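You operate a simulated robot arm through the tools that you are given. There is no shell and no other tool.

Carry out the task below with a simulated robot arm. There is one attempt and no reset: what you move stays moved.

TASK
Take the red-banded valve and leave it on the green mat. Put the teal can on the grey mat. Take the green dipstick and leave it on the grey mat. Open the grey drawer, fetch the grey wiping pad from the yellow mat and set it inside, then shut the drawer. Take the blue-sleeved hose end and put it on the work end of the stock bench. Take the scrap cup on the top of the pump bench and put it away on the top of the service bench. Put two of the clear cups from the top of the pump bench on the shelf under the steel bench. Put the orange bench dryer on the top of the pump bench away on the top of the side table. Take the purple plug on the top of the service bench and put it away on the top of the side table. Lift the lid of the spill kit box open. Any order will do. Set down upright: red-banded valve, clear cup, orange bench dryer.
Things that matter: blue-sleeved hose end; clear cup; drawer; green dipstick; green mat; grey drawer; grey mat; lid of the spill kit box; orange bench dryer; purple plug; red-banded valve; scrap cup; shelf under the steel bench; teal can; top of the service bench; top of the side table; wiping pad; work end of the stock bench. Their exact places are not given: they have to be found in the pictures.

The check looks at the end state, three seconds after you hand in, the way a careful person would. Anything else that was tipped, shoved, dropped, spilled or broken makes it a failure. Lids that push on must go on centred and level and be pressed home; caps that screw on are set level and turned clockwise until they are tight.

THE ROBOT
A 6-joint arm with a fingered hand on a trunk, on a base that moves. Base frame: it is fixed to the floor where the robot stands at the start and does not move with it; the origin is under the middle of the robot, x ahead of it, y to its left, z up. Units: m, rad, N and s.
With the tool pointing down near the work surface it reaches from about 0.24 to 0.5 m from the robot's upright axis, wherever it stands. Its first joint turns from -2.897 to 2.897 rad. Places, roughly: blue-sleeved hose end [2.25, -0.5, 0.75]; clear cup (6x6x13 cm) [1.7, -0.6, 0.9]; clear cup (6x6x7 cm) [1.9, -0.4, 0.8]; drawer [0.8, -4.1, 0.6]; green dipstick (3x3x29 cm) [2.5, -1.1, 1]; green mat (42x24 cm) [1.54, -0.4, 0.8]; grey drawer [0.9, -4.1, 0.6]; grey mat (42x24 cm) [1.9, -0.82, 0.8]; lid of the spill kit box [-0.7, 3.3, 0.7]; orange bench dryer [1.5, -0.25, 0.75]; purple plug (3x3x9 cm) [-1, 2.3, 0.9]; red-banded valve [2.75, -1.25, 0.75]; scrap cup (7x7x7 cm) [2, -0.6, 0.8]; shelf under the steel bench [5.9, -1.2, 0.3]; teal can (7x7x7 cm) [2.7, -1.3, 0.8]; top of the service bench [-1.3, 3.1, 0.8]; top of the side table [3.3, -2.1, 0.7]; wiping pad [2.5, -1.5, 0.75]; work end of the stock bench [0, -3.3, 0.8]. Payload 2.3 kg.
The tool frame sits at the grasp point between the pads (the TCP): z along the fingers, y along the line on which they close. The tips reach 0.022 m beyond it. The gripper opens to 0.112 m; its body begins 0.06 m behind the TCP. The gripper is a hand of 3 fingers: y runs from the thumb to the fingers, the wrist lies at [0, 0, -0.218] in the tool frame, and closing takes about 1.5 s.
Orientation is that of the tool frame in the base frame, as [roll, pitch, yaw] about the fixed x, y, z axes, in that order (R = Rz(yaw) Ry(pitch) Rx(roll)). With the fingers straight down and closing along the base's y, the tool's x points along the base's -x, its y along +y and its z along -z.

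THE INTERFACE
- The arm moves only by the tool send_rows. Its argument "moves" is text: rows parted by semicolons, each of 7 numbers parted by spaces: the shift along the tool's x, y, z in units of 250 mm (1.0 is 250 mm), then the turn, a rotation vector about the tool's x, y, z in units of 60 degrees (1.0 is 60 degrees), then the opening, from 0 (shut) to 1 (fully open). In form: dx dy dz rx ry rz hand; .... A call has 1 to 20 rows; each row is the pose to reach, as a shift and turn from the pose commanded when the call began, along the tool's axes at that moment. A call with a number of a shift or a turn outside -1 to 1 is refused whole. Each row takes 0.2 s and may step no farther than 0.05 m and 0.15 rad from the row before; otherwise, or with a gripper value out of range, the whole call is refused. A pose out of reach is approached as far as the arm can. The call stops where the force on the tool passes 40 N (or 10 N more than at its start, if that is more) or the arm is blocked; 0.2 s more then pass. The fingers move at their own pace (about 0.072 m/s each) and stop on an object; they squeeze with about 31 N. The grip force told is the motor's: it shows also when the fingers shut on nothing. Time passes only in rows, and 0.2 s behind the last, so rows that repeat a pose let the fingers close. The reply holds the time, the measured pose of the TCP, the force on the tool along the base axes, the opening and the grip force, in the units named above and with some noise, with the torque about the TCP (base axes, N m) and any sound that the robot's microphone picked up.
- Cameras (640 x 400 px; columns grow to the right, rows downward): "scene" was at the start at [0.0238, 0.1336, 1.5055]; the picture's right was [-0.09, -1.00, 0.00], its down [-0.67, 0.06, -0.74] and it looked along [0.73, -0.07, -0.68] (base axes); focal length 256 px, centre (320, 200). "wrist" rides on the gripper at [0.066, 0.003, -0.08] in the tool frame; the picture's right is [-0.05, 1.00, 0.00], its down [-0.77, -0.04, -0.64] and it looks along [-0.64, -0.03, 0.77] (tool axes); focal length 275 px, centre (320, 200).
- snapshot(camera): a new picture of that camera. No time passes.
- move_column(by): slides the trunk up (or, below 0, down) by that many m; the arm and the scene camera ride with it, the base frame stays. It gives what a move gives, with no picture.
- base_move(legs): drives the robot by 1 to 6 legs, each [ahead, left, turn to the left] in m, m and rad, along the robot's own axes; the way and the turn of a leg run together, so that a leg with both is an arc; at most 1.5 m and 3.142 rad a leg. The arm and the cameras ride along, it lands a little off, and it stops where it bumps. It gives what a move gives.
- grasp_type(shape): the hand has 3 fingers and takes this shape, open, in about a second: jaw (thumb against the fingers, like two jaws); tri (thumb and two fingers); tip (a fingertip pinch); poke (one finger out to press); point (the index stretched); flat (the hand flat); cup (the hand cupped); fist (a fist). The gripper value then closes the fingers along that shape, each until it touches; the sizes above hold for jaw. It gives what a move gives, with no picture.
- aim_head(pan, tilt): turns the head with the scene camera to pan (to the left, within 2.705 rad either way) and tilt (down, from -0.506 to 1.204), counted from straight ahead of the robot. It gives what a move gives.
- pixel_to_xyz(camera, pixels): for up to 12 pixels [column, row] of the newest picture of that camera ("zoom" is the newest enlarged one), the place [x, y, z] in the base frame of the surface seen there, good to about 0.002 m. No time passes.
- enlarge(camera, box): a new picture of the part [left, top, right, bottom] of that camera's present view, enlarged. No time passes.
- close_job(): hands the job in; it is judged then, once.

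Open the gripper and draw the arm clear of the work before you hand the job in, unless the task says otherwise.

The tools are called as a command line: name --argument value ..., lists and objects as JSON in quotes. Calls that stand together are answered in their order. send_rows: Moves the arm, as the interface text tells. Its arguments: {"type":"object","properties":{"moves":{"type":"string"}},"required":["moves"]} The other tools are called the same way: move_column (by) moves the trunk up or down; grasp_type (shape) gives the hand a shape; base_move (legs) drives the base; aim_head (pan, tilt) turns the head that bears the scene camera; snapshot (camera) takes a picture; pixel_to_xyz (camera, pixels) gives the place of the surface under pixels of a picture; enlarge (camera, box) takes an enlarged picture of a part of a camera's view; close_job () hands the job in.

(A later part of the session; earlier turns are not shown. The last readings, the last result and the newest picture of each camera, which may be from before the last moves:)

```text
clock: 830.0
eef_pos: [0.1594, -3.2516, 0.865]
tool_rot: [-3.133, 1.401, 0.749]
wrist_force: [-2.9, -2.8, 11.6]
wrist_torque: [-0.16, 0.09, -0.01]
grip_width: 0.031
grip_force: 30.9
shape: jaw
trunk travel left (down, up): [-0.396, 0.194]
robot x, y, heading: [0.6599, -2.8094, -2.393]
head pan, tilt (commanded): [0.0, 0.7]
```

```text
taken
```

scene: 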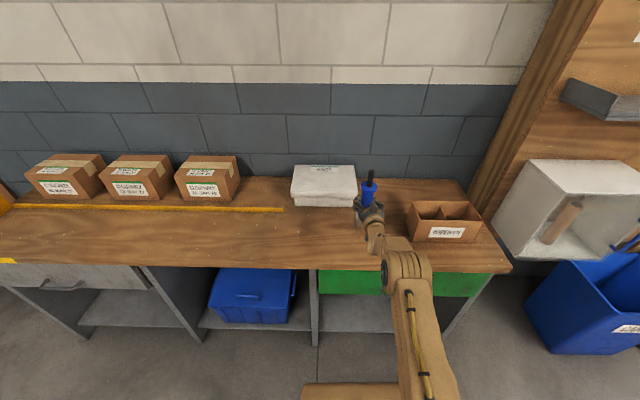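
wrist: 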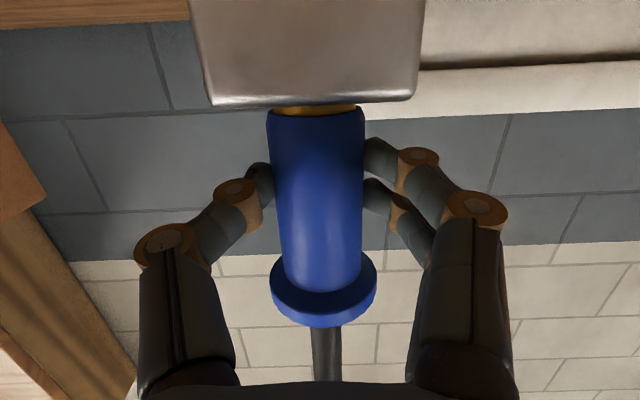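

The sleeve is home again (gap as at the start, force rising). I open the hand and withdraw straight back with the base.

send_rows --moves "-0.003 0 -0.0005 0 0 0 0; -0.003 0 -0.0005 0 0 0 0.3; -0.003 0 -0.0005 0 0 0 0.4; -0.003 0 -0.0005 0 0 0 0.5; -0.003 0 -0.0005 0 0 0 0.65; -0.003 0 -0.0005 0 0 0 0.65; -0.003 0 -0.0005 0 0 0 0.65; -0.003 0 -0.0005 0 0 0 0.65"

snapshot --camera "wrist"

base_move --legs '[[-0.5, 0, 0]]'

snapshot --camera "scene"

```text
clock: 831.9
eef_pos: [0.1593, -3.2511, 0.8644]
tool_rot: [-3.132, 1.4, 0.748]
wrist_force: [0.0, -0.5, -0.3]
wrist_torque: [-0.02, 0.02, 0.04]
grip_width: 0.0724
grip_force: 0.1
shape: jaw
trunk travel left (down, up): [-0.396, 0.194]
robot x, y, heading: [0.6628, -2.8056, -2.388]
head pan, tilt (commanded): [0.0, 0.7]
```

```text
taken
```

wrist: 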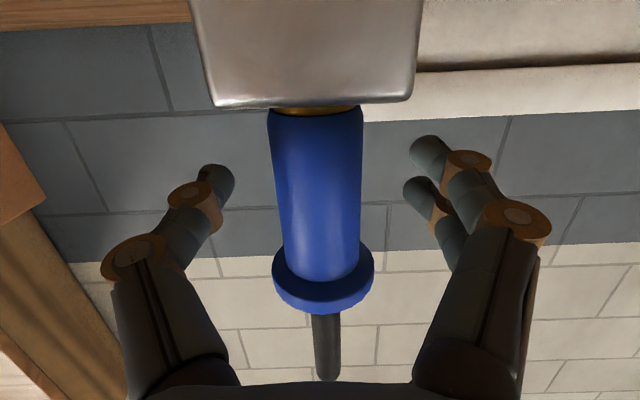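

```text
clock: 834.7
eef_pos: [0.5162, -2.9169, 0.865]
tool_rot: [-3.131, 1.399, 0.747]
wrist_force: [0.4, 0.0, -0.1]
wrist_torque: [0.02, 0.01, 0.02]
grip_width: 0.0726
grip_force: 0.0
shape: jaw
trunk travel left (down, up): [-0.396, 0.194]
robot x, y, heading: [1.0178, -2.4709, -2.391]
head pan, tilt (commanded): [0.0, 0.7]
```

```text
taken
```

scene: 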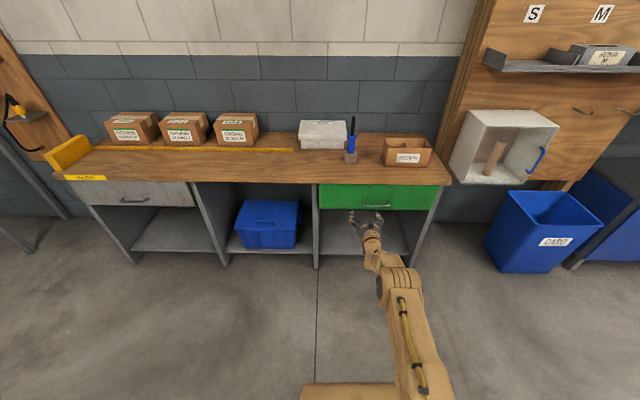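

The hose end stands on the work end. Next, the grey drawer at the left of this bench: I drive over in front of it.

base_move --legs '[[0, 1.11, -0.015]]'

aim_head --pan 0.0 --tilt 0.7

snapshot --camera "scene"

enlarge --camera "scene" --box '[250, 130, 450, 270]'

```text
clock: 840.5
eef_pos: [1.2866, -3.7446, 0.8637]
tool_rot: [-3.131, 1.399, 0.747]
wrist_force: [0.3, 0.5, 0.5]
wrist_torque: [0.01, -0.01, -0.02]
grip_width: 0.0724
grip_force: 0.0
shape: jaw
trunk travel left (down, up): [-0.396, 0.194]
robot x, y, heading: [1.79, -3.3023, -2.393]
head pan, tilt (commanded): [0.0, 0.7]
```

```text
clock: 841.1
eef_pos: [1.2863, -3.7444, 0.8639]
tool_rot: [-3.132, 1.4, 0.746]
wrist_force: [0.3, -0.4, -0.7]
wrist_torque: [-0.01, 0.01, -0.03]
grip_width: 0.0725
grip_force: 0.0
shape: jaw
trunk travel left (down, up): [-0.396, 0.194]
robot x, y, heading: [1.7855, -3.2975, -2.388]
head pan, tilt (commanded): [0.0, 0.7]
```

```text
taken
```

scene: 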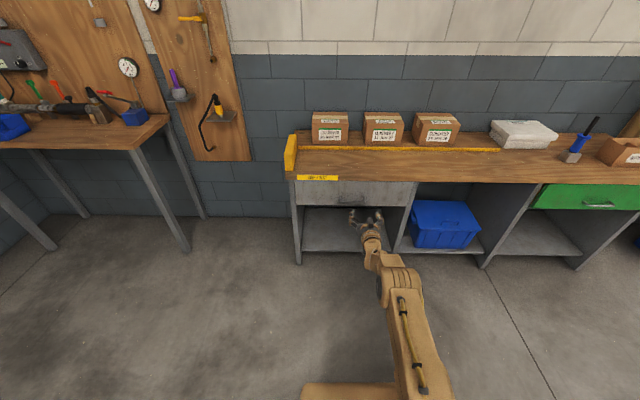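

```text
2.86 times, centred on (350, 200) of scene
```

zoom: 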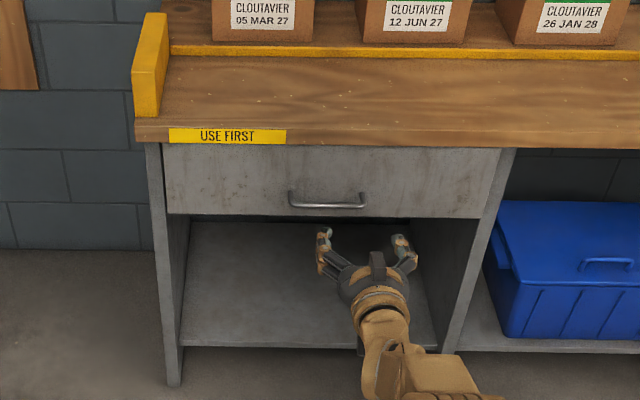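

The grey drawer's bar handle is at zoom (289–365, 205). I query it.

pixel_to_xyz --camera "zoom" --pixels '[[327, 206], [310, 206], [345, 206], [291, 197], [363, 199], [327, 185], [250, 190], [420, 190], [327, 152], [180, 210], [480, 212], [327, 214]]'

```text
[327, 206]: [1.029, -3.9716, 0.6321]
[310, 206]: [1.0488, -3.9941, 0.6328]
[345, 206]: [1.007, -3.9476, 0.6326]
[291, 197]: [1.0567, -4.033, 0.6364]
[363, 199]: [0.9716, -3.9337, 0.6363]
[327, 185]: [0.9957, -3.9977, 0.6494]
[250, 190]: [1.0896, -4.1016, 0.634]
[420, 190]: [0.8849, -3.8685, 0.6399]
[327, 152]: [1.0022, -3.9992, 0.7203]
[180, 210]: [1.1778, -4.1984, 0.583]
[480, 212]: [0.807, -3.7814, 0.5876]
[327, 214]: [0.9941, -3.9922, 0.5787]
```

The bar's centre is about (1.029,-3.972,0.631), ~3 cm off the drawer face. I level the hand and roll it 90° so the fingers close above and below the bar.

send_rows --moves "0 0 0 0 -0.085 0 0.6; 0 0 0 0 -0.167 0 0.6; 0 0 0 0 -0.167 0 0.6"

send_rows --moves "0 0 0 0 0 0.13 0.6; 0 0 0 0 0 0.26 0.6; 0 0 0 0 0 0.39 0.6; 0 0 0 0 0 0.52 0.6; 0 0 0 0 0 0.65 0.6; 0 0 0 0 0 0.78 0.6; 0 0 0 0 0 0.9 0.6; 0 0 0 0 0 1 0.6; 0 0 0 0 0 1 0.6"

send_rows --moves "0 0 0 0 0 0.13 0.6; 0 0 0 0 0 0.26 0.6; 0 0 0 0 0 0.39 0.6; 0 0 0 0 0 0.5 0.6; 0 0 0 0 0 0.5 0.6"

move_column --by -0.232

snapshot --camera "wrist"

snapshot --camera "scene"

```text
clock: 841.9
eef_pos: [1.2873, -3.7446, 0.8641]
tool_rot: [-0.353, 1.565, -2.755]
wrist_force: [-0.1, 0.1, -0.4]
wrist_torque: [-0.03, -0.01, 0.02]
grip_width: 0.0678
grip_force: 0.0
shape: jaw
trunk travel left (down, up): [-0.396, 0.194]
robot x, y, heading: [1.7881, -3.3009, -2.392]
head pan, tilt (commanded): [0.0, 0.7]
```

```text
clock: 843.9
eef_pos: [1.2864, -3.7442, 0.8651]
tool_rot: [1.568, 0.522, -0.836]
wrist_force: [-0.1, 0.1, -0.1]
wrist_torque: [0.0, -0.01, -0.01]
grip_width: 0.0675
grip_force: 0.1
shape: jaw
trunk travel left (down, up): [-0.396, 0.194]
robot x, y, heading: [1.7893, -3.3033, -2.393]
head pan, tilt (commanded): [0.0, 0.7]
```

```text
clock: 845.1
eef_pos: [1.2866, -3.7444, 0.8646]
tool_rot: [1.567, 0.0, -0.835]
wrist_force: [1.3, -0.1, 0.0]
wrist_torque: [0.03, -0.01, -0.02]
grip_width: 0.0676
grip_force: 0.0
shape: jaw
trunk travel left (down, up): [-0.396, 0.194]
robot x, y, heading: [1.788, -3.303, -2.389]
head pan, tilt (commanded): [0.0, 0.7]
```

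```text
clock: 847.5
eef_pos: [1.2869, -3.7437, 0.6335]
tool_rot: [1.568, 0.001, -0.833]
wrist_force: [-0.8, -0.6, -0.5]
wrist_torque: [-0.02, 0.0, 0.01]
grip_width: 0.0676
grip_force: 0.1
shape: jaw
trunk travel left (down, up): [-0.164, 0.426]
robot x, y, heading: [1.7871, -3.2985, -2.39]
head pan, tilt (commanded): [0.0, 0.7]
```

```text
taken
```

wrist: 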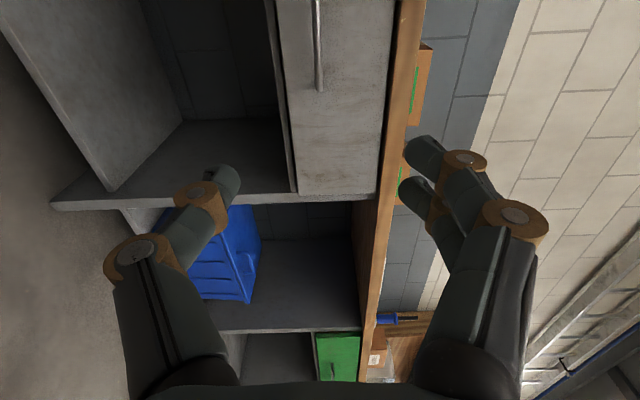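

```text
taken
```

scene: 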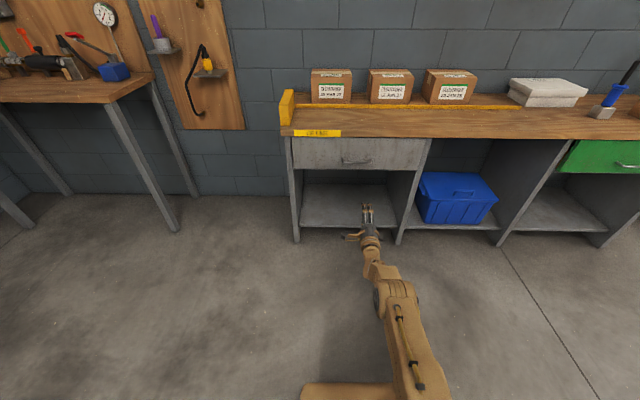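

The bar (vertical in this rolled view at column 318) is level with the hand. I verify its position, then drive forward.

pixel_to_xyz --camera "wrist" --pixels '[[318, 30], [318, 60], [318, 85], [300, 150], [318, 10]]'

```text
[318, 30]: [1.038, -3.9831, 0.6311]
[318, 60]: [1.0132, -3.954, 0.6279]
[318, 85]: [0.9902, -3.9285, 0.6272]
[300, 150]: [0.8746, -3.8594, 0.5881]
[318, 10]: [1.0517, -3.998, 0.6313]
```

send_rows --moves "0 -0.016 0 0 0 0 0.6; 0 -0.016 0 0 0 0 0.6"

base_move --legs '[[0.3, 0, 0]]'

snapshot --camera "wrist"

```text
clock: 848.1
eef_pos: [1.2857, -3.7447, 0.628]
tool_rot: [1.569, 0.001, -0.834]
wrist_force: [0.2, -0.2, 0.0]
wrist_torque: [0.0, 0.03, 0.01]
grip_width: 0.0677
grip_force: 0.0
shape: jaw
trunk travel left (down, up): [-0.164, 0.426]
robot x, y, heading: [1.7903, -3.3006, -2.388]
head pan, tilt (commanded): [0.0, 0.7]
```

```text
clock: 850.2
eef_pos: [1.0741, -3.9512, 0.6294]
tool_rot: [1.569, 0.002, -0.828]
wrist_force: [-0.8, -0.4, -0.2]
wrist_torque: [0.01, 0.0, -0.02]
grip_width: 0.0675
grip_force: 0.0
shape: jaw
trunk travel left (down, up): [-0.164, 0.426]
robot x, y, heading: [1.5703, -3.5089, -2.385]
head pan, tilt (commanded): [0.0, 0.7]
```

```text
taken
```

wrist: 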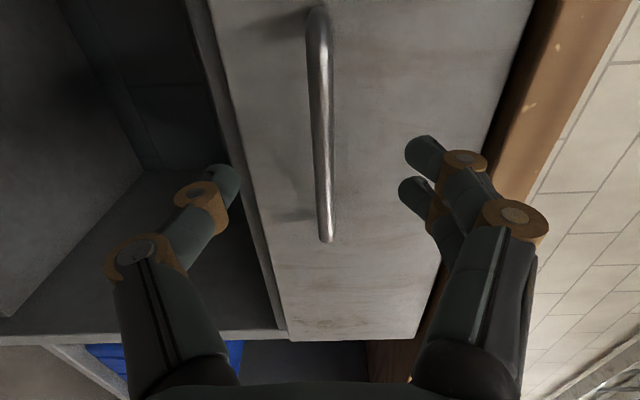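

The bar is centred, 5 cm ahead. I advance and close on it.

send_rows --moves "0 0 0.05 0 0 0 0.6; 0 0 0.1 0 0 0 0.6; 0 0 0.15 0 0 0 0.6; 0 0 0.196 0 0 0 0.6; 0 0 0.196 0 0 0 0.6"

send_rows --moves "0 0 0 0 0 0 0.4; 0 0 0 0 0 0 0.2; 0 0 0 0 0 0 0; 0 0 0 0 0 0 0; 0 0 0 0 0 0 0; 0 0 0 0 0 0 0; 0 0 0 0 0 0 0"

snapshot --camera "wrist"

```text
clock: 851.4
eef_pos: [1.0622, -3.9649, 0.6396]
tool_rot: [1.568, 0.003, -0.828]
wrist_force: [0.2, 0.2, 1.0]
wrist_torque: [0.02, 0.03, -0.03]
grip_width: 0.0675
grip_force: 0.1
shape: jaw
out of reach, approached as far as the arm can: row 2, 3, 4, 5
trunk travel left (down, up): [-0.164, 0.426]
robot x, y, heading: [1.5728, -3.502, -2.382]
head pan, tilt (commanded): [0.0, 0.7]
```

```text
clock: 853.0
eef_pos: [1.0623, -3.9659, 0.6395]
tool_rot: [1.568, 0.001, -0.828]
wrist_force: [-0.6, -0.2, 0.7]
wrist_torque: [0.02, 0.01, -0.02]
grip_width: 0.0
grip_force: 31.5
shape: jaw
trunk travel left (down, up): [-0.164, 0.426]
robot x, y, heading: [1.5723, -3.5028, -2.388]
head pan, tilt (commanded): [0.0, 0.7]
```

```text
taken
```

wrist: 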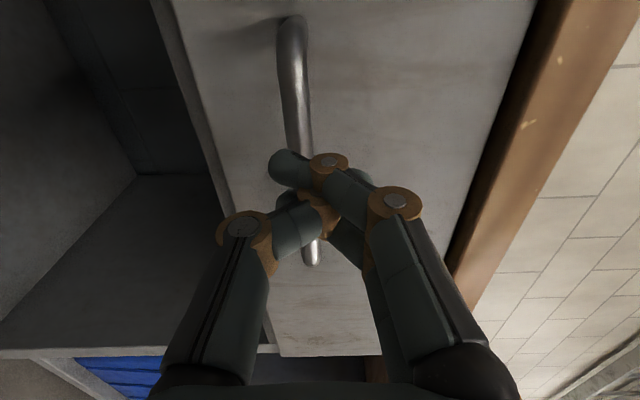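

I was at the reach limit and closed short of the bar. I reopen, pull back, and drive the base forward instead.

send_rows --moves "0 0 0 0 0 0 0.3; 0 0 0 0 0 0 0.6; 0 0 -0.04 0 0 0 0.6; 0 -0.02 -0.08 0 0 0 0.6; 0 -0.042 -0.12 0 0 0 0.6; 0 -0.042 -0.12 0 0 0 0.6; 0 -0.042 -0.12 0 0 0 0.6"

base_move --legs '[[0.06, 0, 0]]'

snapshot --camera "wrist"

```text
clock: 854.6
eef_pos: [1.0603, -3.965, 0.6394]
tool_rot: [1.569, 0.002, -0.827]
wrist_force: [-0.4, -0.3, 0.3]
wrist_torque: [0.02, 0.02, -0.02]
grip_width: 0.0664
grip_force: 0.0
shape: jaw
out of reach, approached as far as the arm can: row 3, 4, 5, 6, 7
trunk travel left (down, up): [-0.164, 0.426]
robot x, y, heading: [1.567, -3.5018, -2.385]
head pan, tilt (commanded): [0.0, 0.7]
```

```text
clock: 855.6
eef_pos: [1.0258, -3.9975, 0.6366]
tool_rot: [1.57, 0.003, -0.827]
wrist_force: [14.2, 12.0, 1.1]
wrist_torque: [-0.4, 0.4, -0.06]
grip_width: 0.0668
grip_force: 0.1
shape: jaw
trunk travel left (down, up): [-0.164, 0.426]
robot x, y, heading: [1.5341, -3.5365, -2.385]
head pan, tilt (commanded): [0.0, 0.7]
stopped in leg 1: the force on the tool passed its limit at 102 N (the readings are from after the stop); the commanded pose is now the measured one
```

```text
taken
```

wrist: 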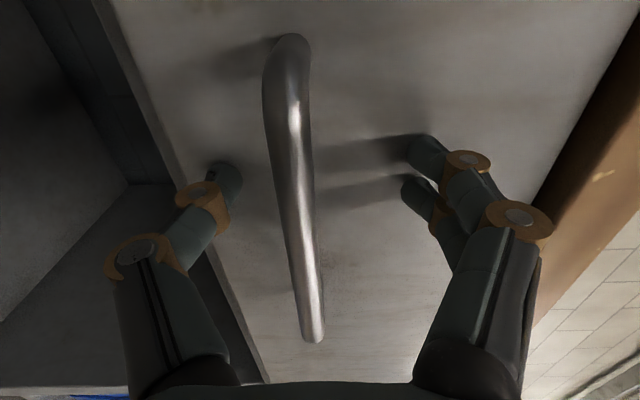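

The fingertips met the drawer face; the bar is inside the hand now, just behind the TCP. I ease the base back 1.3 cm and close to cage the bar.

base_move --legs '[[-0.014, 0, 0]]'

send_rows --moves "0 0 0 0 0 0 0.4; 0 0 0 0 0 0 0.2; 0 0 0 0 0 0 0; 0 0 0 0 0 0 0; 0 0 0 0 0 0 0; 0 0 0 0 0 0 0; 0 0 0 0 0 0 0"

snapshot --camera "wrist"

```text
clock: 856.3
eef_pos: [1.0357, -3.9886, 0.6361]
tool_rot: [1.573, 0.003, -0.825]
wrist_force: [-0.5, 0.0, 0.6]
wrist_torque: [-0.01, 0.0, 0.02]
grip_width: 0.0669
grip_force: 0.1
shape: jaw
trunk travel left (down, up): [-0.164, 0.426]
robot x, y, heading: [1.547, -3.527, -2.385]
head pan, tilt (commanded): [0.0, 0.7]
```

```text
clock: 857.9
eef_pos: [1.0339, -3.9889, 0.6326]
tool_rot: [1.579, 0.002, -0.826]
wrist_force: [0.8, 1.4, -11.8]
wrist_torque: [-0.06, 0.03, 0.03]
grip_width: 0.0002
grip_force: 31.0
shape: jaw
trunk travel left (down, up): [-0.164, 0.426]
robot x, y, heading: [1.5409, -3.5295, -2.385]
head pan, tilt (commanded): [0.0, 0.7]
```

```text
taken
```

wrist: 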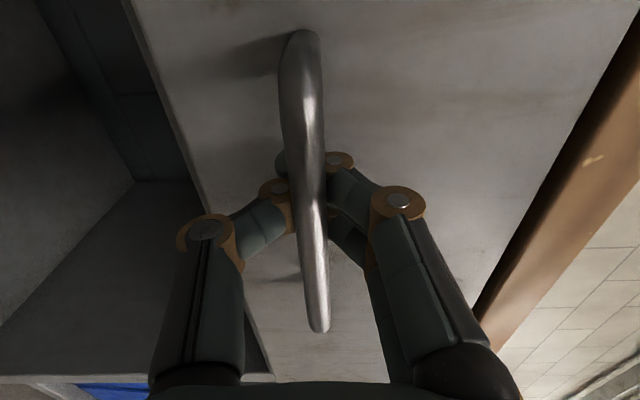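

The fingertips are hooked behind the bar. I pull the drawer by driving back.

base_move --legs '[[-0.15, 0, 0]]'

snapshot --camera "scene"

```text
clock: 859.3
eef_pos: [1.1423, -3.8869, 0.634]
tool_rot: [1.574, 0.003, -0.825]
wrist_force: [0.7, -2.7, -10.5]
wrist_torque: [-0.07, 0.05, -0.03]
grip_width: 0.0001
grip_force: 30.8
shape: jaw
trunk travel left (down, up): [-0.164, 0.426]
robot x, y, heading: [1.6531, -3.4266, -2.385]
head pan, tilt (commanded): [0.0, 0.7]
```

```text
taken
```

scene: 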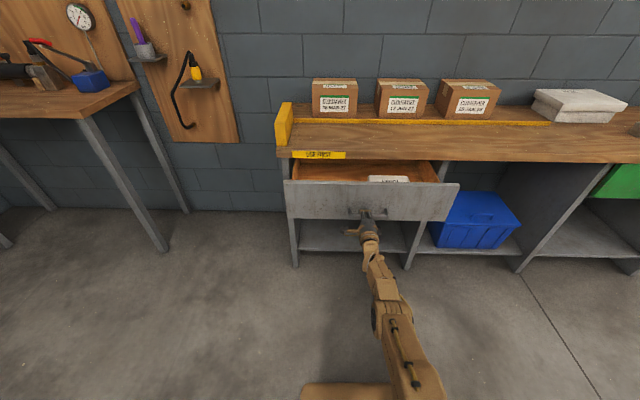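

The drawer is opening; something with a label is already inside. I pull another 0.12 m.

base_move --legs '[[-0.12, 0, 0]]'

enlarge --camera "scene" --box '[260, 140, 480, 270]'

```text
clock: 860.5
eef_pos: [1.2293, -3.8036, 0.6361]
tool_rot: [1.572, 0.003, -0.829]
wrist_force: [1.3, 1.4, -3.7]
wrist_torque: [-0.06, 0.07, -0.03]
grip_width: 0.0001
grip_force: 30.9
shape: jaw
trunk travel left (down, up): [-0.164, 0.426]
robot x, y, heading: [1.7365, -3.3458, -2.384]
head pan, tilt (commanded): [0.0, 0.7]
```

```text
2.91 times, centred on (370, 205) of scene
```

zoom: 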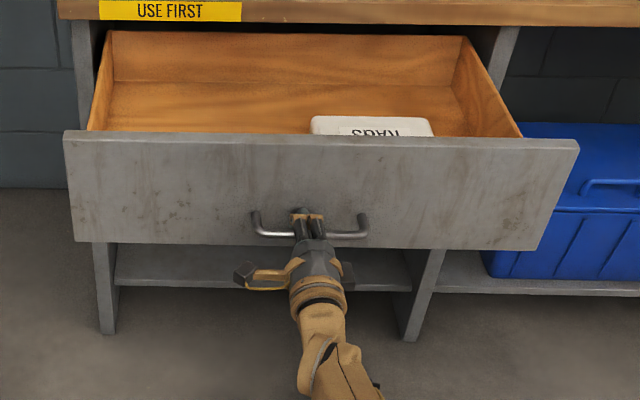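

The drawer is open about 26 cm with free room on the left inside. I release the bar and back away.

send_rows --moves "0 0 0 0 0 0 0.3; 0 0 0 0 0 0 0.6; 0 0 0 0 0 0 0.65; 0 0 0 0 0 0 0.65; 0 0 0 0 0 0 0.65; 0 0 0 0 0 0 0.65"

base_move --legs '[[-0.3, 0, 0]]'

snapshot --camera "scene"

pixel_to_xyz --camera "scene" --pixels '[[320, 150], [340, 160], [360, 150], [370, 160], [300, 165], [430, 170], [350, 185], [390, 155]]'

```text
clock: 862.0
eef_pos: [1.2291, -3.8034, 0.6357]
tool_rot: [1.572, 0.001, -0.829]
wrist_force: [0.0, 0.2, -0.2]
wrist_torque: [-0.01, 0.02, 0.0]
grip_width: 0.0724
grip_force: 0.0
shape: jaw
trunk travel left (down, up): [-0.164, 0.426]
robot x, y, heading: [1.7415, -3.3451, -2.387]
head pan, tilt (commanded): [0.0, 0.7]
```

```text
clock: 864.0
eef_pos: [1.4492, -3.5973, 0.6366]
tool_rot: [1.574, 0.001, -0.828]
wrist_force: [0.4, -0.1, -0.3]
wrist_torque: [0.02, -0.01, -0.03]
grip_width: 0.0725
grip_force: 0.1
shape: jaw
trunk travel left (down, up): [-0.164, 0.426]
robot x, y, heading: [1.9566, -3.1369, -2.386]
head pan, tilt (commanded): [0.0, 0.7]
```

```text
taken
```

scene: 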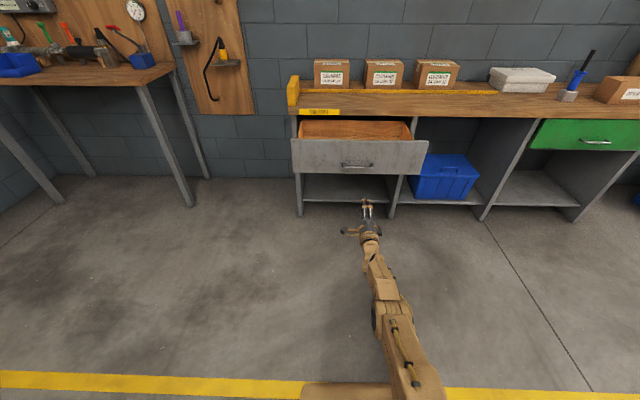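

```text
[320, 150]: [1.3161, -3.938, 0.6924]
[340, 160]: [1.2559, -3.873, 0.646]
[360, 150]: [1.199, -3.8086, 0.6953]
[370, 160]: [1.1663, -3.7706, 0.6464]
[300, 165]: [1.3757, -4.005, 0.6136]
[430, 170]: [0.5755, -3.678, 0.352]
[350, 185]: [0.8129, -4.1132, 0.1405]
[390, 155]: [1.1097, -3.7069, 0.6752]
```

The drawer stands open. I retract the arm a little, unroll the hand and return it to vertical.

send_rows --moves "0 0 -0.1 0 0 0 0.65; 0 0 -0.2 0 0 0 0.65; 0 0 -0.3 0 0 0 0.65; 0 0 -0.4 0 0 0 0.65; 0 0 -0.4 0 0 0 0.65"

send_rows --moves "0 0 0 0 0 -0.13 0.8; 0 0 0 0 0 -0.26 0.8; 0 0 0 0 0 -0.39 0.8; 0 0 0 0 0 -0.52 0.8; 0 0 0 0 0 -0.65 0.8; 0 0 0 0 0 -0.78 0.8; 0 0 0 0 0 -0.9 0.8; 0 0 0 0 0 -1 0.8; 0 0 0 0 0 -1 0.8"

send_rows --moves "0 0 0 0 0 -0.13 0.8; 0 0 0 0 0 -0.26 0.8; 0 0 0 0 0 -0.39 0.8; 0 0 0 0 0 -0.5 0.8; 0 0 0 0 0 -0.5 0.8"

```text
clock: 865.2
eef_pos: [1.4653, -3.579, 0.5941]
tool_rot: [1.57, 0.001, -0.829]
wrist_force: [0.5, 1.3, 0.2]
wrist_torque: [0.02, -0.03, 0.0]
grip_width: 0.0727
grip_force: 0.0
shape: jaw
out of reach, approached as far as the arm can: row 1, 2, 3, 4, 5
trunk travel left (down, up): [-0.164, 0.426]
robot x, y, heading: [1.9598, -3.1339, -2.385]
head pan, tilt (commanded): [0.0, 0.7]
```

```text
clock: 867.2
eef_pos: [1.466, -3.579, 0.592]
tool_rot: [1.573, 1.051, -0.826]
wrist_force: [-0.6, 0.7, -0.4]
wrist_torque: [-0.02, 0.01, 0.03]
grip_width: 0.0895
grip_force: 0.0
shape: jaw
trunk travel left (down, up): [-0.164, 0.426]
robot x, y, heading: [1.9569, -3.1342, -2.382]
head pan, tilt (commanded): [0.0, 0.7]
```

```text
clock: 868.4
eef_pos: [1.4645, -3.5785, 0.5931]
tool_rot: [-1.876, 1.569, 2.009]
wrist_force: [0.1, -0.5, -0.2]
wrist_torque: [-0.03, 0.02, 0.03]
grip_width: 0.0895
grip_force: 0.0
shape: jaw
trunk travel left (down, up): [-0.164, 0.426]
robot x, y, heading: [1.9619, -3.1371, -2.387]
head pan, tilt (commanded): [0.0, 0.7]
```

Now I raise the trunk and pitch the hand down about the fixed wrist point to vertical.

move_column --by 0.4

send_rows --moves "0.114 0 -0.008 0 0.125 0 0.8; 0.226 0 -0.03 0 0.25 0 0.8; 0.334 0 -0.066 0 0.375 0 0.8; 0.436 0 -0.117 0 0.5 0 0.8; 0.531 0 -0.18 0 0.625 0 0.8; 0.617 0 -0.255 0 0.75 0 0.8; 0.692 0 -0.341 0 0.875 0 0.8; 0.755 0 -0.436 0 1 0 0.8; 0.755 0 -0.436 0 1 0 0.8"

send_rows --moves "0.114 0 -0.008 0 0.125 0 0.8; 0.226 0 -0.03 0 0.25 0 0.8; 0.334 0 -0.066 0 0.375 0 0.8; 0.436 0 -0.117 0 0.5 0 0.8; 0.436 0 -0.117 0 0.5 0 0.8"

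```text
clock: 872.2
eef_pos: [1.4649, -3.5786, 0.9932]
tool_rot: [-2.064, 1.566, 1.824]
wrist_force: [0.2, -0.5, -0.9]
wrist_torque: [-0.02, 0.0, 0.0]
grip_width: 0.0892
grip_force: 0.0
shape: jaw
trunk travel left (down, up): [-0.564, 0.026]
robot x, y, heading: [1.9567, -3.1331, -2.385]
head pan, tilt (commanded): [0.0, 0.7]
```

```text
clock: 874.2
eef_pos: [1.5496, -3.4923, 0.8075]
tool_rot: [3.135, 0.526, 0.744]
wrist_force: [0.3, 0.2, -0.1]
wrist_torque: [-0.01, 0.04, -0.01]
grip_width: 0.0892
grip_force: 0.0
shape: jaw
out of reach, approached as far as the arm can: row 5, 6, 7, 8, 9
trunk travel left (down, up): [-0.564, 0.026]
robot x, y, heading: [1.9601, -3.1345, -2.381]
head pan, tilt (commanded): [0.0, 0.7]
```

```text
clock: 875.4
eef_pos: [1.6258, -3.4294, 0.7747]
tool_rot: [-3.137, -0.003, 0.744]
wrist_force: [0.3, 0.6, 0.0]
wrist_torque: [-0.03, 0.01, 0.02]
grip_width: 0.0894
grip_force: 0.2
shape: jaw
out of reach, approached as far as the arm can: row 1, 2
trunk travel left (down, up): [-0.564, 0.026]
robot x, y, heading: [1.9621, -3.1371, -2.377]
head pan, tilt (commanded): [0.0, 0.7]
```

The hand is vertical again. I raise it, turn around and drive to the yellow mat on the pump bench for the grey pad.

send_rows --moves "0 0 -0.18 0 0 0 0.8; 0 0 -0.36 0 0 0 0.8; 0 0 -0.54 0 0 0 0.8; 0 0 -0.72 0 0 0 0.8; 0 0 -0.9 0 0 0 0.8; 0 0 -0.9 0 0 0 0.8"

base_move --legs '[[0, 0, 3.12], [0, 1.03, 0], [0.9, 0, 0]]'

aim_head --pan 0.0 --tilt 0.8

snapshot --camera "scene"

snapshot --camera "wrist"

```text
clock: 876.8
eef_pos: [1.6258, -3.4305, 0.7767]
tool_rot: [-3.139, -0.002, 0.744]
wrist_force: [0.4, 1.2, -0.3]
wrist_torque: [0.0, 0.0, 0.01]
grip_width: 0.0894
grip_force: 0.1
shape: jaw
out of reach, approached as far as the arm can: row 1, 2, 3, 4, 5, 6
trunk travel left (down, up): [-0.564, 0.026]
robot x, y, heading: [1.9574, -3.1356, -2.39]
head pan, tilt (commanded): [0.0, 0.7]
```

```text
clock: 893.9
eef_pos: [2.1898, -1.4673, 0.7755]
tool_rot: [-3.139, -0.001, -2.354]
wrist_force: [0.8, 0.1, 0.4]
wrist_torque: [-0.03, -0.02, 0.0]
grip_width: 0.0893
grip_force: 0.0
shape: jaw
trunk travel left (down, up): [-0.564, 0.026]
robot x, y, heading: [1.87, -1.777, 0.802]
head pan, tilt (commanded): [0.0, 0.7]
```

```text
clock: 894.5
eef_pos: [2.1902, -1.4669, 0.7777]
tool_rot: [-3.139, 0.0, -2.357]
wrist_force: [0.1, 0.0, -0.4]
wrist_torque: [0.02, -0.03, -0.01]
grip_width: 0.0893
grip_force: 0.1
shape: jaw
trunk travel left (down, up): [-0.564, 0.026]
robot x, y, heading: [1.8671, -1.7753, 0.801]
head pan, tilt (commanded): [0.0, 0.799]
```

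```text
taken
```

scene: 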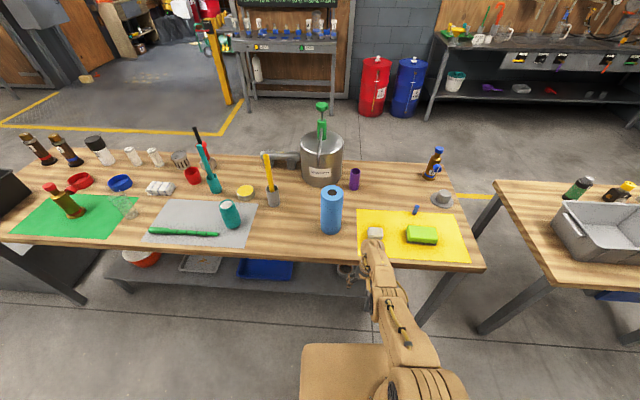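

```text
taken
```

wrist: 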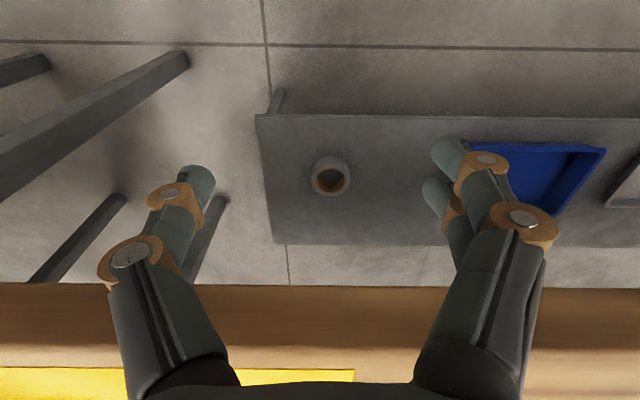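

The hand stayed low (the upward move was refused by the arm's limits), so I back off from the bench edge first and test small moves.

base_move --legs '[[-0.3, 0, -0.068]]'

send_rows --moves "0.1 0 0 0 0 0 0.8; 0.2 0 0 0 0 0 0.8; 0.2 0 0 0 0 0 0.8"

send_rows --moves "0 0 -0.1 0 0 0 0.8; 0 0 -0.2 0 0 0 0.8; 0 0 -0.2 0 0 0 0.8"

snapshot --camera "scene"

```text
clock: 896.6
eef_pos: [1.9885, -1.7001, 0.7756]
tool_rot: [-3.14, 0.0, -2.419]
wrist_force: [0.3, -0.3, -0.4]
wrist_torque: [-0.01, 0.02, -0.02]
grip_width: 0.0893
grip_force: 0.1
shape: jaw
trunk travel left (down, up): [-0.564, 0.026]
robot x, y, heading: [1.6471, -1.988, 0.732]
head pan, tilt (commanded): [0.0, 0.799]
```

```text
clock: 897.4
eef_pos: [1.9897, -1.7024, 0.7762]
tool_rot: [-3.14, -0.002, -2.42]
wrist_force: [-0.1, -0.7, -0.7]
wrist_torque: [-0.03, 0.02, -0.02]
grip_width: 0.0892
grip_force: 0.1
shape: jaw
out of reach, approached as far as the arm can: row 1, 2, 3
trunk travel left (down, up): [-0.564, 0.026]
robot x, y, heading: [1.6478, -1.985, 0.734]
head pan, tilt (commanded): [0.0, 0.799]
```

```text
clock: 898.2
eef_pos: [1.9881, -1.7017, 0.7761]
tool_rot: [-3.14, -0.001, -2.421]
wrist_force: [-0.1, -0.2, 0.1]
wrist_torque: [-0.01, -0.03, -0.02]
grip_width: 0.0894
grip_force: 0.1
shape: jaw
out of reach, approached as far as the arm can: row 1, 2, 3
trunk travel left (down, up): [-0.564, 0.026]
robot x, y, heading: [1.6477, -1.9873, 0.737]
head pan, tilt (commanded): [0.0, 0.799]
```

```text
taken
```

scene: 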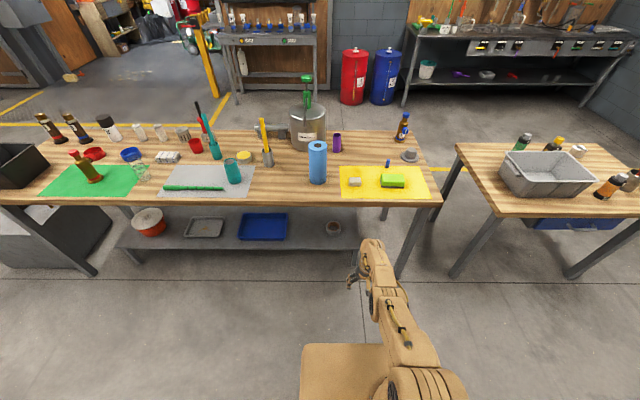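

The arm seems stuck fully stretched (elbow straight). I nudge the hand down and back, which should bend the elbow again, then try to raise it.

send_rows --moves "0.06 0 0.13 0 0 0 0.8; 0.12 0 0.26 0 0 0 0.8; 0.18 0 0.38 0 0 0 0.8; 0.18 0 0.38 0 0 0 0.8"

send_rows --moves "0.1 0 0 0 0 0 0.8; 0.2 0 0 0 0 0 0.8; 0.3 0 0 0 0 0 0.8; 0.3 0 0 0 0 0 0.8"

send_rows --moves "0 0 -0.15 0 0 0 0.8; 0 0 -0.3 0 0 0 0.8; 0 0 -0.45 0 0 0 0.8; 0 0 -0.6 0 0 0 0.8; 0 0 -0.75 0 0 0 0.8; 0 0 -0.9 0 0 0 0.8; 0 0 -0.9 0 0 0 0.8"

```text
clock: 899.2
eef_pos: [1.9745, -1.7144, 0.7405]
tool_rot: [3.131, -0.007, -2.421]
wrist_force: [-0.1, 0.0, 0.2]
wrist_torque: [0.0, 0.01, 0.0]
grip_width: 0.0892
grip_force: 0.1
shape: jaw
out of reach, approached as far as the arm can: row 1, 2, 3, 4
trunk travel left (down, up): [-0.564, 0.026]
robot x, y, heading: [1.6465, -1.9862, 0.732]
head pan, tilt (commanded): [0.0, 0.799]
```

```text
clock: 900.2
eef_pos: [1.9749, -1.7146, 0.7404]
tool_rot: [3.132, -0.007, -2.421]
wrist_force: [0.1, 0.2, -0.9]
wrist_torque: [0.01, 0.02, -0.01]
grip_width: 0.0897
grip_force: 0.2
shape: jaw
out of reach, approached as far as the arm can: row 1, 2, 3, 4
trunk travel left (down, up): [-0.564, 0.026]
robot x, y, heading: [1.651, -1.9877, 0.734]
head pan, tilt (commanded): [0.0, 0.799]
```

```text
clock: 901.8
eef_pos: [1.9891, -1.7014, 0.7762]
tool_rot: [-3.139, -0.001, -2.421]
wrist_force: [0.0, -0.6, 0.1]
wrist_torque: [-0.01, -0.02, 0.02]
grip_width: 0.0894
grip_force: 0.2
shape: jaw
out of reach, approached as far as the arm can: row 1, 2, 3, 4, 5, 6, 7
trunk travel left (down, up): [-0.564, 0.026]
robot x, y, heading: [1.6445, -1.9871, 0.734]
head pan, tilt (commanded): [0.0, 0.799]
```

Still at the stretch limit. I sweep the wrist along its reach arc downward (a tangential move), which should flex the elbow.

send_rows --moves "0.04 0 0.076 0 0 0 0.8; 0.08 0 0.152 0 0 0 0.8; 0.126 0 0.224 0 0 0 0.8; 0.174 0 0.297 0 0 0 0.8; 0.227 0 0.365 0 0 0 0.8; 0.282 0 0.433 0 0 0 0.8; 0.34 0 0.496 0 0 0 0.8; 0.4 0 0.559 0 0 0 0.8; 0.4 0 0.559 0 0 0 0.8"

send_rows --moves "0.05 0 0 0 0 0 0.8; 0.1 0 0 0 0 0 0.8; 0.1 0 0 0 0 0 0.8"

```text
clock: 903.8
eef_pos: [1.9737, -1.7145, 0.7386]
tool_rot: [3.13, -0.007, -2.422]
wrist_force: [0.0, 0.8, -1.3]
wrist_torque: [0.0, -0.03, 0.02]
grip_width: 0.0892
grip_force: 0.2
shape: jaw
out of reach, approached as far as the arm can: row 2, 3, 4, 5, 6, 7, 8, 9
trunk travel left (down, up): [-0.564, 0.026]
robot x, y, heading: [1.6478, -1.9891, 0.734]
head pan, tilt (commanded): [0.0, 0.799]
```

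```text
clock: 904.6
eef_pos: [1.9724, -1.7143, 0.7398]
tool_rot: [3.129, -0.007, -2.42]
wrist_force: [0.9, 0.1, -0.4]
wrist_torque: [0.0, 0.01, -0.02]
grip_width: 0.0891
grip_force: 0.1
shape: jaw
out of reach, approached as far as the arm can: row 1, 2, 3
trunk travel left (down, up): [-0.564, 0.026]
robot x, y, heading: [1.65, -1.9852, 0.738]
head pan, tilt (commanded): [0.0, 0.799]
```

It seems the elbow slipped just past straight. I stretch the arm outward to the very limit and then sweep down, to bring the elbow back to its normal side.

send_rows --moves "-0.05 0 0.025 0 0 0 0.8; -0.1 0 0.05 0 0 0 0.8; -0.15 0 0.07 0 0 0 0.8; -0.2 0 0.09 0 0 0 0.8; -0.2 0 0.09 0 0 0 0.8"

send_rows --moves "-0.05 0 -0.1 0 0 0 0.8; -0.1 0 -0.2 0 0 0 0.8; -0.15 0 -0.3 0 0 0 0.8; -0.15 0 -0.3 0 0 0 0.8"

send_rows --moves "0.05 0 0.1 0 0 0 0.8; 0.1 0 0.2 0 0 0 0.8; 0.2 0 0.3 0 0 0 0.8; 0.3 0 0.4 0 0 0 0.8; 0.3 0 0.4 0 0 0 0.8"

```text
clock: 905.8
eef_pos: [1.9803, -1.7088, 0.7521]
tool_rot: [-3.141, -0.001, -2.421]
wrist_force: [-0.1, 0.5, -0.1]
wrist_torque: [-0.02, -0.01, 0.01]
grip_width: 0.0893
grip_force: 0.0
shape: jaw
out of reach, approached as far as the arm can: row 1, 2, 3, 4, 5
trunk travel left (down, up): [-0.564, 0.026]
robot x, y, heading: [1.6477, -1.9883, 0.733]
head pan, tilt (commanded): [0.0, 0.799]
```

```text
clock: 906.8
eef_pos: [2.0089, -1.6816, 0.8265]
tool_rot: [-3.141, -0.001, -2.421]
wrist_force: [-0.2, -0.7, 0.5]
wrist_torque: [-0.01, 0.0, 0.0]
grip_width: 0.0893
grip_force: 0.1
shape: jaw
trunk travel left (down, up): [-0.564, 0.026]
robot x, y, heading: [1.6466, -1.9878, 0.733]
head pan, tilt (commanded): [0.0, 0.799]
```

```text
clock: 908.0
eef_pos: [1.9854, -1.7023, 0.7677]
tool_rot: [-3.139, -0.001, -2.42]
wrist_force: [-0.1, -0.2, 0.5]
wrist_torque: [-0.04, -0.02, 0.0]
grip_width: 0.0899
grip_force: 0.1
shape: jaw
out of reach, approached as far as the arm can: row 3, 4, 5
trunk travel left (down, up): [-0.564, 0.026]
robot x, y, heading: [1.6489, -1.9859, 0.737]
head pan, tilt (commanded): [0.0, 0.799]
```

Moving up and outward along the arc works. I follow the arc upward and then try to pull in from there.

send_rows --moves "-0.05 0 -0.12 0 0 0 0.8; -0.1 0 -0.24 0 0 0 0.8; -0.14 0 -0.36 0 0 0 0.8; -0.18 0 -0.48 0 0 0 0.8; -0.21 0 -0.6 0 0 0 0.8; -0.23 0 -0.72 0 0 0 0.8; -0.24 0 -0.84 0 0 0 0.8; -0.24 0 -0.84 0 0 0 0.8"

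send_rows --moves "0.05 0 -0.02 0 0 0 0.8; 0.1 0 -0.05 0 0 0 0.8; 0.15 0 -0.08 0 0 0 0.8; 0.2 0 -0.1 0 0 0 0.8; 0.2 0 -0.1 0 0 0 0.8"

snapshot --camera "scene"

```text
clock: 909.8
eef_pos: [2.0306, -1.6598, 0.9777]
tool_rot: [-3.14, -0.003, -2.422]
wrist_force: [-0.4, 0.0, -1.1]
wrist_torque: [-0.04, 0.03, 0.01]
grip_width: 0.089
grip_force: 0.0
shape: jaw
trunk travel left (down, up): [-0.564, 0.026]
robot x, y, heading: [1.646, -1.9863, 0.735]
head pan, tilt (commanded): [0.0, 0.799]
```

```text
clock: 911.0
eef_pos: [2.0295, -1.6626, 0.9991]
tool_rot: [-3.14, -0.003, -2.421]
wrist_force: [-0.7, -0.5, 0.3]
wrist_torque: [0.01, 0.02, 0.0]
grip_width: 0.0894
grip_force: 0.0
shape: jaw
out of reach, approached as far as the arm can: row 1, 2, 3, 4, 5
trunk travel left (down, up): [-0.564, 0.026]
robot x, y, heading: [1.6459, -1.987, 0.738]
head pan, tilt (commanded): [0.0, 0.799]
```

```text
taken
```

scene: 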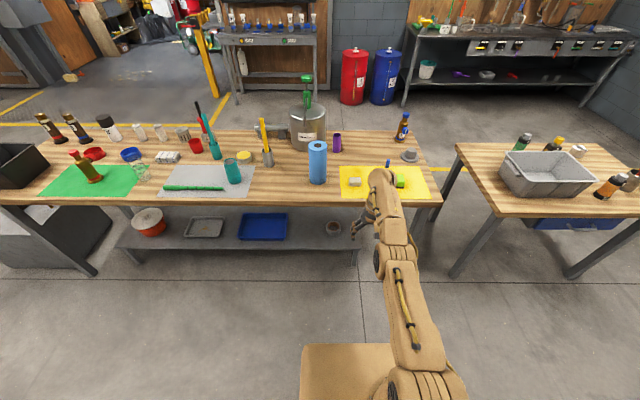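

The arm is straight and level now. I try a downward sweep with a slight pull-in, which should bend the elbow upward.

send_rows --moves "0.01 0 0.19 0 0 0 0.8; 0.04 0 0.38 0 0 0 0.8; 0.1 0 0.5 0 0 0 0.8; 0.2 0 0.5 0 0 0 0.8; 0.3 0 0.5 0 0 0 0.8; 0.3 0 0.5 0 0 0 0.8"

send_rows --moves "-0.02 0 -0.19 0 0 0 0.8; 0.0 0 -0.38 0 0 0 0.8; 0.05 0 -0.57 0 0 0 0.8; 0.1 0 -0.7 0 0 0 0.8; 0.2 0 -0.8 0 0 0 0.8; 0.3 0 -0.8 0 0 0 0.8; 0.3 0 -0.8 0 0 0 0.8"

```text
clock: 912.4
eef_pos: [2.0161, -1.6766, 0.8662]
tool_rot: [-3.139, -0.004, -2.421]
wrist_force: [1.2, 0.5, 0.8]
wrist_torque: [-0.01, -0.03, 0.0]
grip_width: 0.0892
grip_force: 0.1
shape: jaw
out of reach, approached as far as the arm can: row 3, 4, 5, 6
trunk travel left (down, up): [-0.564, 0.026]
robot x, y, heading: [1.6481, -1.9842, 0.741]
head pan, tilt (commanded): [0.0, 0.799]
```

```text
clock: 914.0
eef_pos: [2.028, -1.67, 1.0625]
tool_rot: [-3.141, -0.003, -2.421]
wrist_force: [0.0, 0.3, 0.0]
wrist_torque: [0.0, -0.05, -0.01]
grip_width: 0.0892
grip_force: 0.0
shape: jaw
out of reach, approached as far as the arm can: row 1, 2, 3, 4, 5, 6, 7
trunk travel left (down, up): [-0.564, 0.026]
robot x, y, heading: [1.6451, -1.9899, 0.735]
head pan, tilt (commanded): [0.0, 0.799]
```

I look at the arm itself to see which way the elbow is bent.

send_rows --moves "0.01 0 0.19 0 0 0 0.8; 0.03 0 0.38 0 0 0 0.8; 0.05 0 0.57 0 0 0 0.8; 0.08 0 0.7 0 0 0 0.8; 0.08 0 0.7 0 0 0 0.8"

aim_head --pan -0.2 --tilt 1.1

snapshot --camera "scene"

pixel_to_xyz --camera "scene" --pixels '[[330, 340], [350, 290], [370, 250], [390, 210], [380, 180], [370, 150], [365, 130], [400, 330], [400, 280]]'

```text
clock: 915.2
eef_pos: [2.0237, -1.678, 0.8852]
tool_rot: [-3.141, 0.0, -2.422]
wrist_force: [-0.2, -0.4, -0.9]
wrist_torque: [-0.01, 0.03, 0.01]
grip_width: 0.0896
grip_force: 0.0
shape: jaw
out of reach, approached as far as the arm can: row 1, 2, 3, 4, 5
trunk travel left (down, up): [-0.564, 0.026]
robot x, y, heading: [1.6439, -1.9864, 0.735]
head pan, tilt (commanded): [0.0, 0.799]
```

```text
clock: 916.0
eef_pos: [2.025, -1.6766, 0.8847]
tool_rot: [-3.14, -0.001, -2.421]
wrist_force: [-1.2, 0.6, 1.1]
wrist_torque: [-0.02, -0.01, 0.0]
grip_width: 0.0894
grip_force: 0.0
shape: jaw
trunk travel left (down, up): [-0.564, 0.026]
robot x, y, heading: [1.6491, -1.9866, 0.736]
head pan, tilt (commanded): [-0.201, 1.1]
```

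```text
taken
```

scene: 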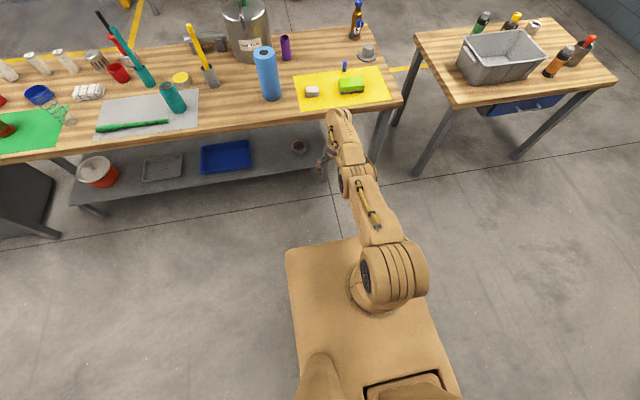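

```text
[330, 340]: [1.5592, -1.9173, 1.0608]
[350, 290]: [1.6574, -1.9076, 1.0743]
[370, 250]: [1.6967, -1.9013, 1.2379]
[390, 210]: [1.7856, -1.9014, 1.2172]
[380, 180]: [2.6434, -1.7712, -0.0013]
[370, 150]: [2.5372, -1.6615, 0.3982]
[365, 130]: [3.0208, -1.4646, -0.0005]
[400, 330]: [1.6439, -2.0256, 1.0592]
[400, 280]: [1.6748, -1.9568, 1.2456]
```

enlarge --camera "scene" --box '[290, 90, 450, 320]'

pixel_to_xyz --camera "scene" --pixels '[[400, 262], [378, 225], [370, 205], [362, 185], [356, 172], [350, 155], [343, 140], [338, 125], [335, 115], [325, 160]]'

```text
1.74 times, centred on (370, 205) of scene
```

zoom: 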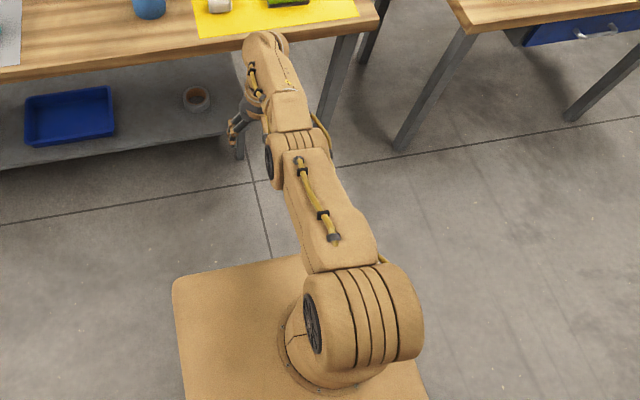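

```text
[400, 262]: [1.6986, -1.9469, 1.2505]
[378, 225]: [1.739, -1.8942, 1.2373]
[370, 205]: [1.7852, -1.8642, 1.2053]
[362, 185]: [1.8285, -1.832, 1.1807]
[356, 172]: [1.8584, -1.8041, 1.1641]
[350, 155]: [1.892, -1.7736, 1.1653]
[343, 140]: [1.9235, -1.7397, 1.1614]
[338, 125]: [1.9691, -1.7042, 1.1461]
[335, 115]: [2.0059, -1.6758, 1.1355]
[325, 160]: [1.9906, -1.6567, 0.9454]
```

The elbow has folded the wrong way (below the line). I sweep the straight arm up high, then down along the reach circle so that the elbow bends up again.

send_rows --moves "-0.064 0 -0.104 0 0 0 0.8; -0.081 0 -0.281 0 0 0 0.8; -0.083 0 -0.459 0 0 0 0.8; -0.069 0 -0.637 0 0 0 0.8; -0.04 0 -0.812 0 0 0 0.8; 0.005 0 -0.984 0 0 0 0.8; 0.005 0 -0.984 0 0 0 0.8"

send_rows --moves "0.02 0 -0.18 0 0 0 0.8; 0.094 0 -0.342 0 0 0 0.8; 0.182 0 -0.497 0 0 0 0.8; 0.182 0 -0.497 0 0 0 0.8"

send_rows --moves "-0.082 0 0.154 0 0 0 0.8; -0.149 0 0.315 0 0 0 0.8; -0.202 0 0.48 0 0 0 0.8; -0.239 0 0.65 0 0 0 0.8; -0.261 0 0.822 0 0 0 0.8; -0.261 0 0.822 0 0 0 0.8"

```text
clock: 917.6
eef_pos: [2.0208, -1.6832, 1.1305]
tool_rot: [-3.138, -0.002, -2.421]
wrist_force: [-0.2, -1.1, -0.2]
wrist_torque: [-0.04, -0.02, -0.03]
grip_width: 0.0898
grip_force: 0.0
shape: jaw
out of reach, approached as far as the arm can: row 1, 2, 3, 4, 5, 6, 7
trunk travel left (down, up): [-0.564, 0.026]
robot x, y, heading: [1.6468, -1.9876, 0.733]
head pan, tilt (commanded): [-0.201, 1.1]
```

```text
clock: 918.6
eef_pos: [2.01, -1.7229, 1.2063]
tool_rot: [-3.133, 0.006, -2.417]
wrist_force: [0.4, -0.5, 0.1]
wrist_torque: [-0.01, -0.01, 0.02]
grip_width: 0.0895
grip_force: 0.0
shape: jaw
out of reach, approached as far as the arm can: row 1, 2, 3, 4
trunk travel left (down, up): [-0.564, 0.026]
robot x, y, heading: [1.6468, -1.9855, 0.734]
head pan, tilt (commanded): [-0.201, 1.1]
```

```text
clock: 920.0
eef_pos: [2.0534, -1.6881, 1.0003]
tool_rot: [-3.139, 0.0, -2.421]
wrist_force: [-0.2, 0.5, 0.0]
wrist_torque: [0.04, 0.0, 0.02]
grip_width: 0.0891
grip_force: 0.1
shape: jaw
out of reach, approached as far as the arm can: row 2, 3, 4, 5, 6
trunk travel left (down, up): [-0.564, 0.026]
robot x, y, heading: [1.6477, -1.9868, 0.733]
head pan, tilt (commanded): [-0.201, 1.1]
```

send_rows --moves "0.03 0 0.15 0 0 0 0.8; 0.06 0 0.3 0 0 0 0.8; 0.1 0 0.45 0 0 0 0.8; 0.1 0 0.45 0 0 0 0.8"

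send_rows --moves "0.1 0 0 0 0 0 0.8; 0.2 0 0 0 0 0 0.8; 0.3 0 0 0 0 0 0.8; 0.3 0 0 0 0 0 0.8"

snapshot --camera "scene"

```text
clock: 921.0
eef_pos: [2.0359, -1.7038, 0.8873]
tool_rot: [-3.14, -0.001, -2.422]
wrist_force: [-0.7, 0.8, -0.4]
wrist_torque: [0.01, -0.01, 0.02]
grip_width: 0.0892
grip_force: 0.0
shape: jaw
trunk travel left (down, up): [-0.564, 0.026]
robot x, y, heading: [1.649, -1.9859, 0.731]
head pan, tilt (commanded): [-0.201, 1.1]
```

```text
clock: 922.0
eef_pos: [1.9836, -1.7497, 0.8901]
tool_rot: [3.079, 0.004, -2.422]
wrist_force: [-0.6, 0.4, -0.6]
wrist_torque: [0.02, -0.02, 0.01]
grip_width: 0.0895
grip_force: 0.1
shape: jaw
out of reach, approached as far as the arm can: row 1, 2, 3, 4
trunk travel left (down, up): [-0.564, 0.026]
robot x, y, heading: [1.6509, -1.9855, 0.735]
head pan, tilt (commanded): [-0.201, 1.1]
```

```text
taken
```

scene: 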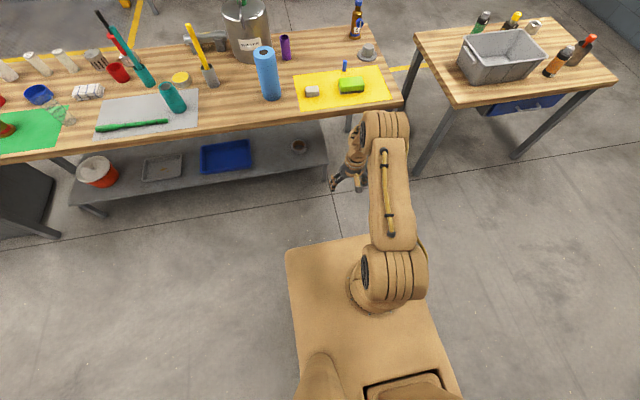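

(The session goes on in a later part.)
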